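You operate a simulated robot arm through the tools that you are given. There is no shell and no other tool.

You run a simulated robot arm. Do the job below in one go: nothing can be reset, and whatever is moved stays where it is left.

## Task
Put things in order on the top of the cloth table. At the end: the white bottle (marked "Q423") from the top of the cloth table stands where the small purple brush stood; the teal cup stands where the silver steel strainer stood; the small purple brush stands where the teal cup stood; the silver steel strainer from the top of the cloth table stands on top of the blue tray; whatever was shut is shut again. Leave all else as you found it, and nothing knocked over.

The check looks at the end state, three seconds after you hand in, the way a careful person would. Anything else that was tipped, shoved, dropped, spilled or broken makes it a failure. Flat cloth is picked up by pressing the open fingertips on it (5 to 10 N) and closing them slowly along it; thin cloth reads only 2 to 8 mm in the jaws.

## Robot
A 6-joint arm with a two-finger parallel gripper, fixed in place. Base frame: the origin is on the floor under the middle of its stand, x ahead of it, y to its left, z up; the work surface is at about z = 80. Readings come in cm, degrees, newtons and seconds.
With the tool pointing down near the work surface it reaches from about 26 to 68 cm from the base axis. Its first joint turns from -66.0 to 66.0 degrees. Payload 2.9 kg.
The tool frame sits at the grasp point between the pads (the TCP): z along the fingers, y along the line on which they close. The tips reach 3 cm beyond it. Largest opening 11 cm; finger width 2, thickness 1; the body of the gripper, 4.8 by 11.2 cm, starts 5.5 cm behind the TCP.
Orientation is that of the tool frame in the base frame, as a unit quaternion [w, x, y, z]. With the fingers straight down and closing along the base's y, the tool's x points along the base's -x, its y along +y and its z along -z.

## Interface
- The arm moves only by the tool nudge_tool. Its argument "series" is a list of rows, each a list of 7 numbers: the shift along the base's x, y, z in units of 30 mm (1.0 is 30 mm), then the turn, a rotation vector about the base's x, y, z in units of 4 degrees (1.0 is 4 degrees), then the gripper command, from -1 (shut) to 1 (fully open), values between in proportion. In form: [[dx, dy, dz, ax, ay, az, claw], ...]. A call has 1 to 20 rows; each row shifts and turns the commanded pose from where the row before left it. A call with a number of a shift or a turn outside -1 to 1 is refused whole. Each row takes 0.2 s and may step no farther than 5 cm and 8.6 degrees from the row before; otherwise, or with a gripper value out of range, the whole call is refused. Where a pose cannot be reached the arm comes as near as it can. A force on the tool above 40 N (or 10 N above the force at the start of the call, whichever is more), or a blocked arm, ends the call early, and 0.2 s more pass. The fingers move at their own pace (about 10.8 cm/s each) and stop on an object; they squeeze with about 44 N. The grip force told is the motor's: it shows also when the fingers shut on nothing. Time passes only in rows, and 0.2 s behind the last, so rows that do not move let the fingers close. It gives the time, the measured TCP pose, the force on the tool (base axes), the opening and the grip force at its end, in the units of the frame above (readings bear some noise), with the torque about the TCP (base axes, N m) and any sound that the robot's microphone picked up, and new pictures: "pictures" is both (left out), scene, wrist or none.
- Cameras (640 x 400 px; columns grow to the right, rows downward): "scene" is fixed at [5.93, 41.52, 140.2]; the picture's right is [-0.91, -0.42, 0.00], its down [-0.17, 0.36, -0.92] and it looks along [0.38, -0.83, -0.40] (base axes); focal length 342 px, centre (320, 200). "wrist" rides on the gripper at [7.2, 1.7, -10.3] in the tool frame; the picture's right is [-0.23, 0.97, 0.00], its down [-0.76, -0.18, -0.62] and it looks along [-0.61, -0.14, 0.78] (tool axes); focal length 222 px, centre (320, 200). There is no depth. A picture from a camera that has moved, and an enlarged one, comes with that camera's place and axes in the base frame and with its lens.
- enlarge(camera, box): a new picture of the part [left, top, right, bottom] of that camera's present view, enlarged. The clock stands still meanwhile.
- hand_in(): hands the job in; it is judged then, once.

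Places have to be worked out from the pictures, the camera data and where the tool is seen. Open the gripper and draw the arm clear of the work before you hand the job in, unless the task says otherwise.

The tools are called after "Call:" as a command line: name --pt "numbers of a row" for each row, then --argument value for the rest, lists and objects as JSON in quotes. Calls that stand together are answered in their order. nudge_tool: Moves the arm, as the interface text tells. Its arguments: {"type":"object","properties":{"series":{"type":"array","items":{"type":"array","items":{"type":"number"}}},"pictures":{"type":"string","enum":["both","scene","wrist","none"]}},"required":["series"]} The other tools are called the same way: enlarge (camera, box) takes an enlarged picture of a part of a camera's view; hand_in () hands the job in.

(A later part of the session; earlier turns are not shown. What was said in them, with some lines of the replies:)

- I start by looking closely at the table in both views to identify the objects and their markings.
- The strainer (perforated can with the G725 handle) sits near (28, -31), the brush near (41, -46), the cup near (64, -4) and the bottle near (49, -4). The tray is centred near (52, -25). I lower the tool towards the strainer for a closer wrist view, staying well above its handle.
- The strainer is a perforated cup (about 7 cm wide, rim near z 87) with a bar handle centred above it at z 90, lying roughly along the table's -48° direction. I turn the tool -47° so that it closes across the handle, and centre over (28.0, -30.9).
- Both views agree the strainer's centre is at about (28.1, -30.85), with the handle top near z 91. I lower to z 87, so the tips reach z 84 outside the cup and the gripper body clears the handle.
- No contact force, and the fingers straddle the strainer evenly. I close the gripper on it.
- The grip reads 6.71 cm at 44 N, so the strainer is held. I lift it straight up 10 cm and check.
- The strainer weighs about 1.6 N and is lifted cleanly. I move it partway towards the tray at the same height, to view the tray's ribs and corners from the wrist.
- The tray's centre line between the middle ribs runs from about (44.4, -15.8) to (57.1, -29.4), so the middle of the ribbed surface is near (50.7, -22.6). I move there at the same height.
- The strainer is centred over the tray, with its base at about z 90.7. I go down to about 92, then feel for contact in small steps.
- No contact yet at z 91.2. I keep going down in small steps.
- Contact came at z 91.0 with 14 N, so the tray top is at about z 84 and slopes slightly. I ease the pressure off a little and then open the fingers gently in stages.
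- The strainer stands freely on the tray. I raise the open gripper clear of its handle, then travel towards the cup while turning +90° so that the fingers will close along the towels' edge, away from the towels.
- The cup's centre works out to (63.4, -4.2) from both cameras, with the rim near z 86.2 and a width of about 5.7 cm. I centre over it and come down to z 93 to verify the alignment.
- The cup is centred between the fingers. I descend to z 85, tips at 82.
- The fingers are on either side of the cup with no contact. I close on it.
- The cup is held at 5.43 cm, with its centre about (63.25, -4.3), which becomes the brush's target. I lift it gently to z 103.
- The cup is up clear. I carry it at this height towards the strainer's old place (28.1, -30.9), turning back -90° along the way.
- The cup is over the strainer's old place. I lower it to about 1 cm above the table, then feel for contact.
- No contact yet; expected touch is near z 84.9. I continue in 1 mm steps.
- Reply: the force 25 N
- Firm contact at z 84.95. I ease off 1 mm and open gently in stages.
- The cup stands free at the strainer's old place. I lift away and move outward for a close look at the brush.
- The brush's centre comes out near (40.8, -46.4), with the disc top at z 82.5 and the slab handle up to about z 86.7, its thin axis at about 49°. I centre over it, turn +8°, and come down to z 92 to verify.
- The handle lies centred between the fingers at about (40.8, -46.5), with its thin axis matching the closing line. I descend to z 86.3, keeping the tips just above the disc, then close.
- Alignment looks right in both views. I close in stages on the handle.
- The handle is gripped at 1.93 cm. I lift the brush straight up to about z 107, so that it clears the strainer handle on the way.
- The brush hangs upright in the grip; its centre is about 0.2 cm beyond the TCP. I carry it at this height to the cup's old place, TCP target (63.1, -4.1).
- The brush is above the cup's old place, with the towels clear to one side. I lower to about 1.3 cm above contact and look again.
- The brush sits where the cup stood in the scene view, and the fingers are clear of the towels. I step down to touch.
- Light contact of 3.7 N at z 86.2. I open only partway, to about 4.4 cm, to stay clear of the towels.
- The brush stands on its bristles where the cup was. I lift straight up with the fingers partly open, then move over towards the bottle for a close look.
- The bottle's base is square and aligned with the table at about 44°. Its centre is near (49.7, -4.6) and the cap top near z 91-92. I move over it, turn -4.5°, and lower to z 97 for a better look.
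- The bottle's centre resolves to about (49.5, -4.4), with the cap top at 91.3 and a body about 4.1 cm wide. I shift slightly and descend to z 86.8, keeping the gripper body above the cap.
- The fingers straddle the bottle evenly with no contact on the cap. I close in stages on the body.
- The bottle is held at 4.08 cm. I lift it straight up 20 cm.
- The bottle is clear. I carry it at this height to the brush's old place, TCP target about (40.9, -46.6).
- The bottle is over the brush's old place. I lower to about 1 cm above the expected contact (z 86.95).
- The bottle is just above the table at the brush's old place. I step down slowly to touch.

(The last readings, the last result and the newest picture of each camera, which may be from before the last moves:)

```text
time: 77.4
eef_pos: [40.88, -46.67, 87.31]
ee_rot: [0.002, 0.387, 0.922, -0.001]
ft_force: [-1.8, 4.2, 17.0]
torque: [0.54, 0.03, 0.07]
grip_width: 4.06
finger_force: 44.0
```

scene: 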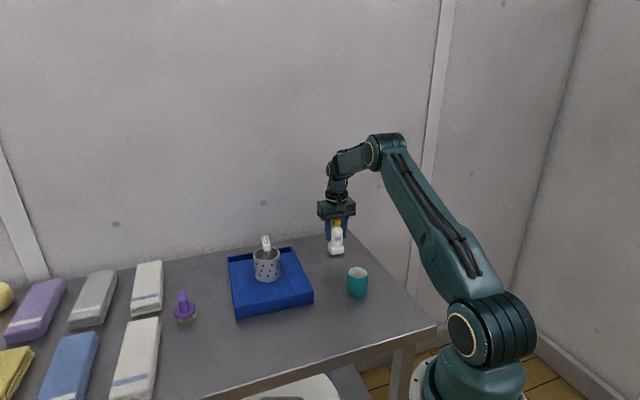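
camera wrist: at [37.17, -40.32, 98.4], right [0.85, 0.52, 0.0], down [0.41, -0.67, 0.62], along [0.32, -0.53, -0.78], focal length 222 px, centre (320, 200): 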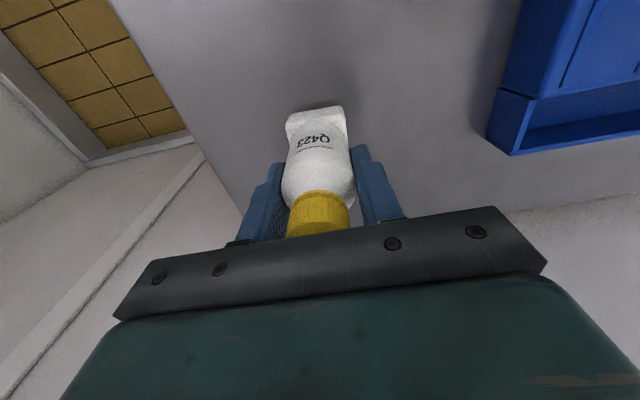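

Contact came about 0.4 cm higher than expected, with some torque, so I check the bottle's attitude in the pictures before releasing.

Call:
nudge_tool --pt "0 0 0.03 0 0 0 -1" --pictures "both"

Call:
enlarge --camera "scene" --box '[310, 200, 370, 270]'

Call:
enlarge --camera "wrist" --box '[240, 80, 420, 240]'

```text
time: 77.8
eef_pos: [40.82, -46.63, 87.27]
ee_rot: [0.002, 0.387, 0.922, -0.001]
ft_force: [-1.5, -2.8, 11.3]
torque: [-0.15, 0.2, 0.12]
grip_width: 4.08
finger_force: 44.6
camera wrist: at [37.05, -40.25, 97.58], right [0.85, 0.52, 0.0], down [0.4, -0.67, 0.63], along [0.32, -0.53, -0.78], focal length 222 px, centre (320, 200)
```

scene: 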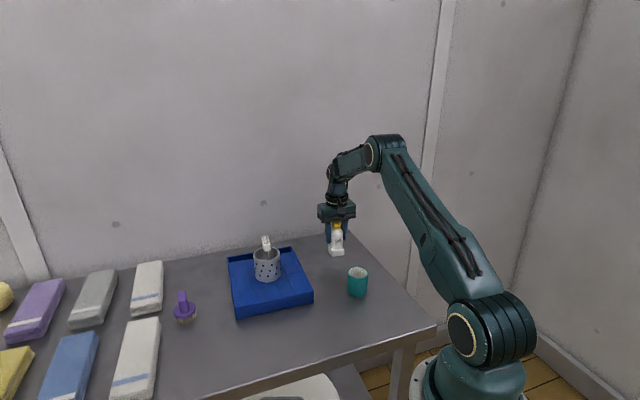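
wrist: 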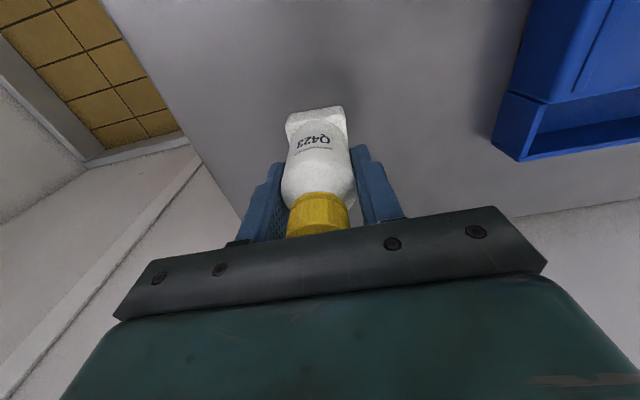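

```text
5.71 times, centred on (340, 235) of scene
camera zoom: at [5.91, 41.53, 140.2], right [-0.91, -0.42, 0.0], down [-0.17, 0.36, -0.92], along [0.38, -0.83, -0.4], focal length 1955 px, centre (206, 0)
```

zoom: 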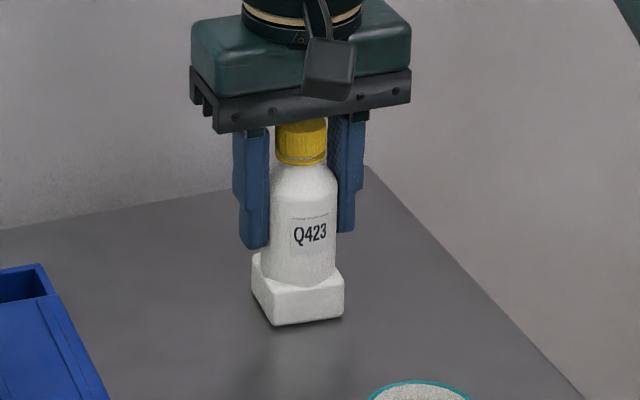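

```text
2.50 times, centred on (330, 160) of wrist
camera zoom: at [37.05, -40.25, 97.58], right [0.85, 0.52, 0.0], down [0.4, -0.67, 0.63], along [0.32, -0.53, -0.78], focal length 555 px, centre (295, 300)
```

zoom: 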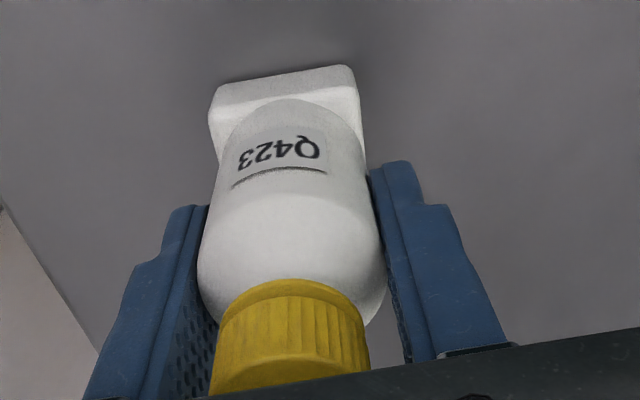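

The bottle looks upright; it seems only to have slid a few millimetres in the grip, and its base is flat on the table. I ease off another millimetre and check the force before opening.

Call:
nudge_tool --pt "0 0 0.03 0 0 0 -1" --pt "0 0 0 0 0 0 -1" --pictures "none"

```text
time: 78.4
eef_pos: [40.91, -46.42, 87.3]
ee_rot: [-0.001, 0.387, 0.922, 0.0]
ft_force: [-0.3, -1.4, 4.7]
torque: [-0.27, -0.05, 0.0]
grip_width: 4.07
finger_force: 43.3
```

A light 4.7 N remains. I open gently in stages.

Call:
nudge_tool --pt "0 0 0 0 0 0 -0.22" --pt "0 0 0 0 0 0 -0.15" --pt "0 0 0 0 0 0 0" --pt "0 0 0 0 0 0 0.3" --pt "0 0 0 0 0 0 0.7" --pt "0 0 0 0 0 0 1" --pt "0 0 0 0 0 0 1" --pictures "both"

Call:
enlarge --camera "scene" --box '[310, 200, 370, 270]'

```text
time: 80.0
eef_pos: [40.91, -46.6, 87.29]
ee_rot: [0.0, 0.387, 0.922, 0.0]
ft_force: [1.1, -0.1, 0.5]
torque: [0.01, -0.01, 0.01]
grip_width: 10.98
finger_force: 0.2
camera wrist: at [37.08, -40.2, 97.64], right [0.85, 0.52, 0.0], down [0.41, -0.67, 0.62], along [0.32, -0.53, -0.78], focal length 222 px, centre (320, 200)
```

scene: 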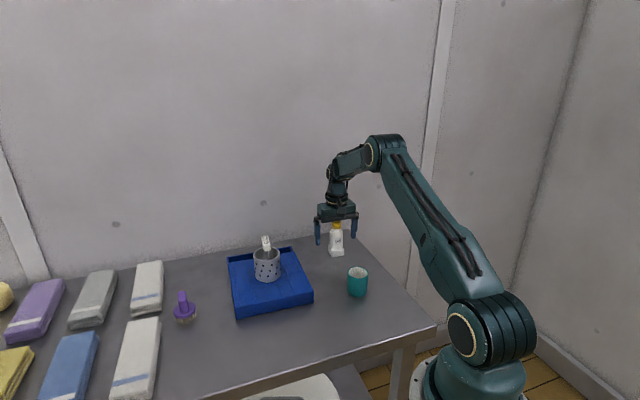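
wrist: 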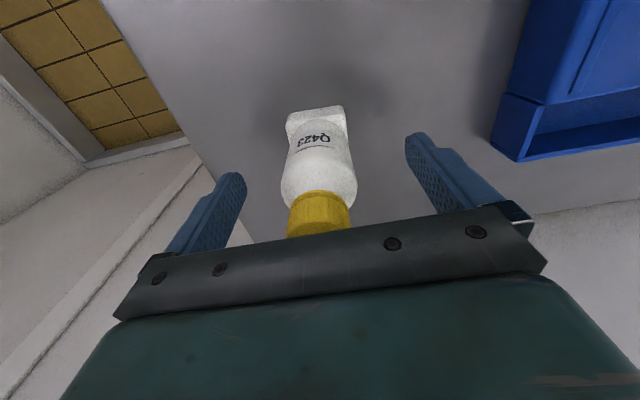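

```text
5.71 times, centred on (340, 235) of scene
camera zoom: at [5.93, 41.52, 140.2], right [-0.91, -0.42, 0.0], down [-0.17, 0.36, -0.92], along [0.38, -0.83, -0.4], focal length 1955 px, centre (206, 0)
```

zoom: 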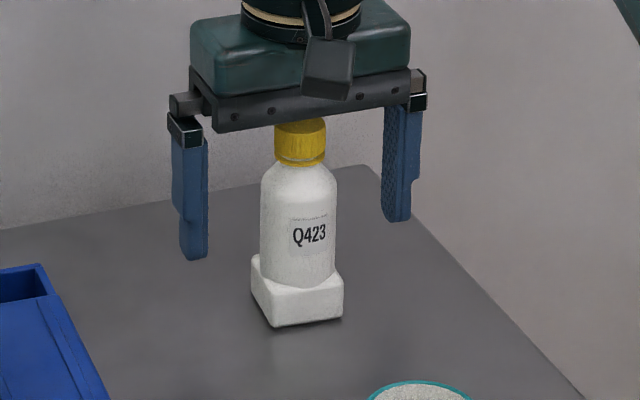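

The bottle stands upright and free. I lift straight up, then draw the arm back to about its starting position and view everything.

Call:
nudge_tool --pt "0 0 0.3 0 0 0 1" --pt "0 0 0.6 0 0 0 1" --pt "0 0 0.9 0 0 0 1" --pt "0 0 1 0 0 0 1" --pt "0 0 1 0 0 0 1" --pt "0 0 1 0 0 0 1" --pt "0 0 1 0 0 0 1" --pt "0 0 1 0 0 0 1" --pt "0 0 1 0 0 0 1" --pt "-0.5 0.5 0.5 0 0 0 1" --pt "-0.7 0.8 0.5 0 0 0 1" --pt "-0.7 0.8 0.5 0 0 0 1" --pt "-0.7 0.8 0.3 0 0 0 1" --pt "-0.6 0.8 0 0 0 0 1" --pt "-0.3 0.3 0 0 0 0 1" --pictures "both"

Call:
enlarge --camera "scene" --box '[150, 220, 390, 370]'

Call:
enlarge --camera "scene" --box '[310, 200, 400, 310]'

```text
time: 83.2
eef_pos: [30.31, -34.5, 116.09]
ee_rot: [0.001, 0.387, 0.922, 0.0]
ft_force: [-0.3, 0.2, 1.1]
torque: [-0.01, 0.04, 0.02]
grip_width: 11.0
finger_force: 0.0
camera wrist: at [26.57, -28.21, 126.46], right [0.85, 0.52, 0.0], down [0.41, -0.67, 0.62], along [0.32, -0.53, -0.78], focal length 222 px, centre (320, 200)
```

scene: 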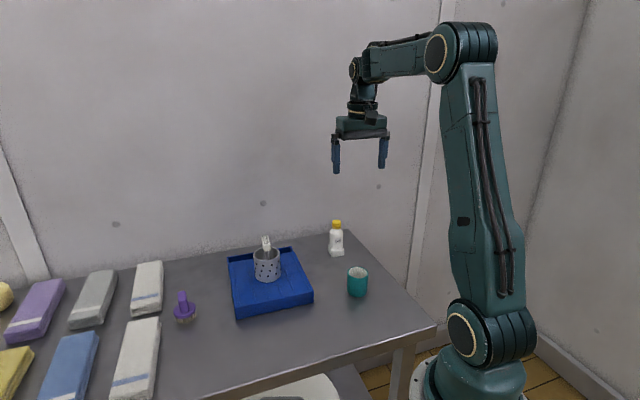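
wrist: 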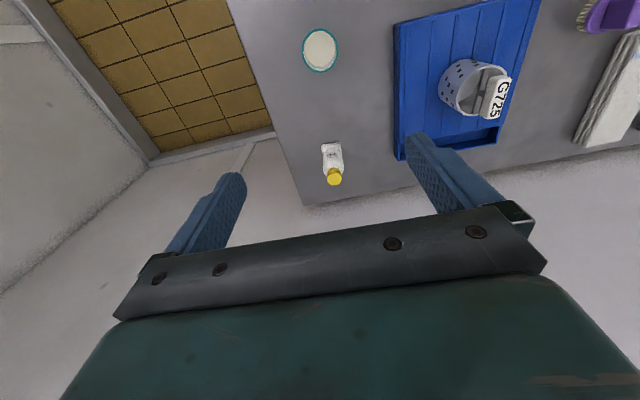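

```text
2.67 times, centred on (270, 295) of scene
camera zoom: at [5.93, 41.52, 140.2], right [-0.91, -0.42, 0.0], down [-0.17, 0.36, -0.92], along [0.38, -0.83, -0.4], focal length 912 px, centre (453, -53)
```

zoom: 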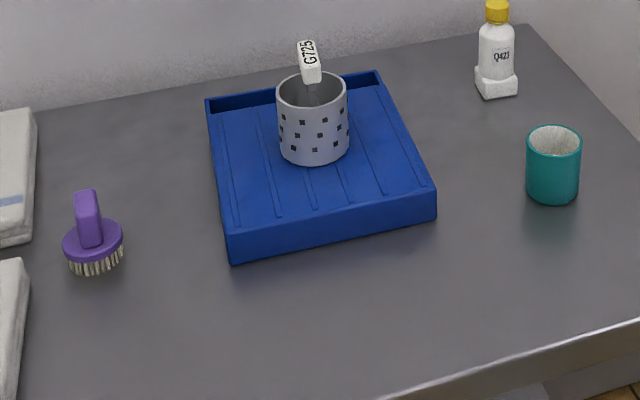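

```text
3.64 times, centred on (355, 255) of scene
camera zoom: at [5.93, 41.52, 140.2], right [-0.91, -0.42, 0.0], down [-0.17, 0.36, -0.92], along [0.38, -0.83, -0.4], focal length 1244 px, centre (193, 0)
```

zoom: 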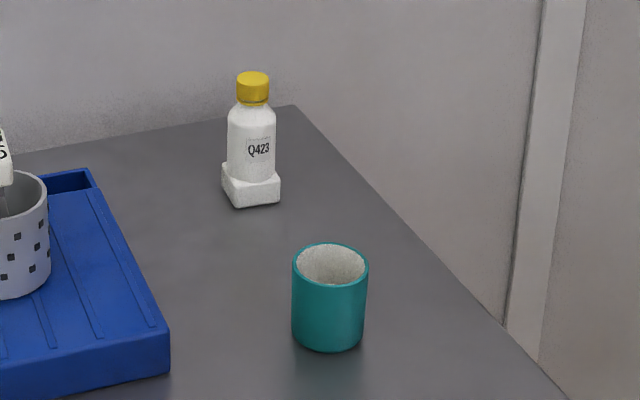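

All four items are standing where they should be: bottle at the brush's place, cup at the strainer's place, brush at the cup's place, and strainer on the tray. The tray and towels are unmoved, nothing was opened, and the arm is clear with the gripper open. I hand in.

Call:
hand_in

```text
The job is handed in.
```

I moved all four things to their new places and handed the job in. In the last pictures everything stands upright.

| Item | Now stands | Placement |
|---|---|---|
| Silver steel strainer | On top of the blue tray, across the middle ribs | Upright on the tray's slightly sloped top |
| Teal cup | Where the strainer stood | On the measured spot |
| Small purple brush | Where the cup stood | On its bristles, within about half a centimetre of the cup's spot |
| White bottle "Q423" | Where the brush stood | On the measured spot; it slid a few millimetres in the grip on the way |

The tray and towels look unmoved, and nothing was opened, so nothing needed shutting. I opened the gripper and drew the arm back to near its starting position before handing in.
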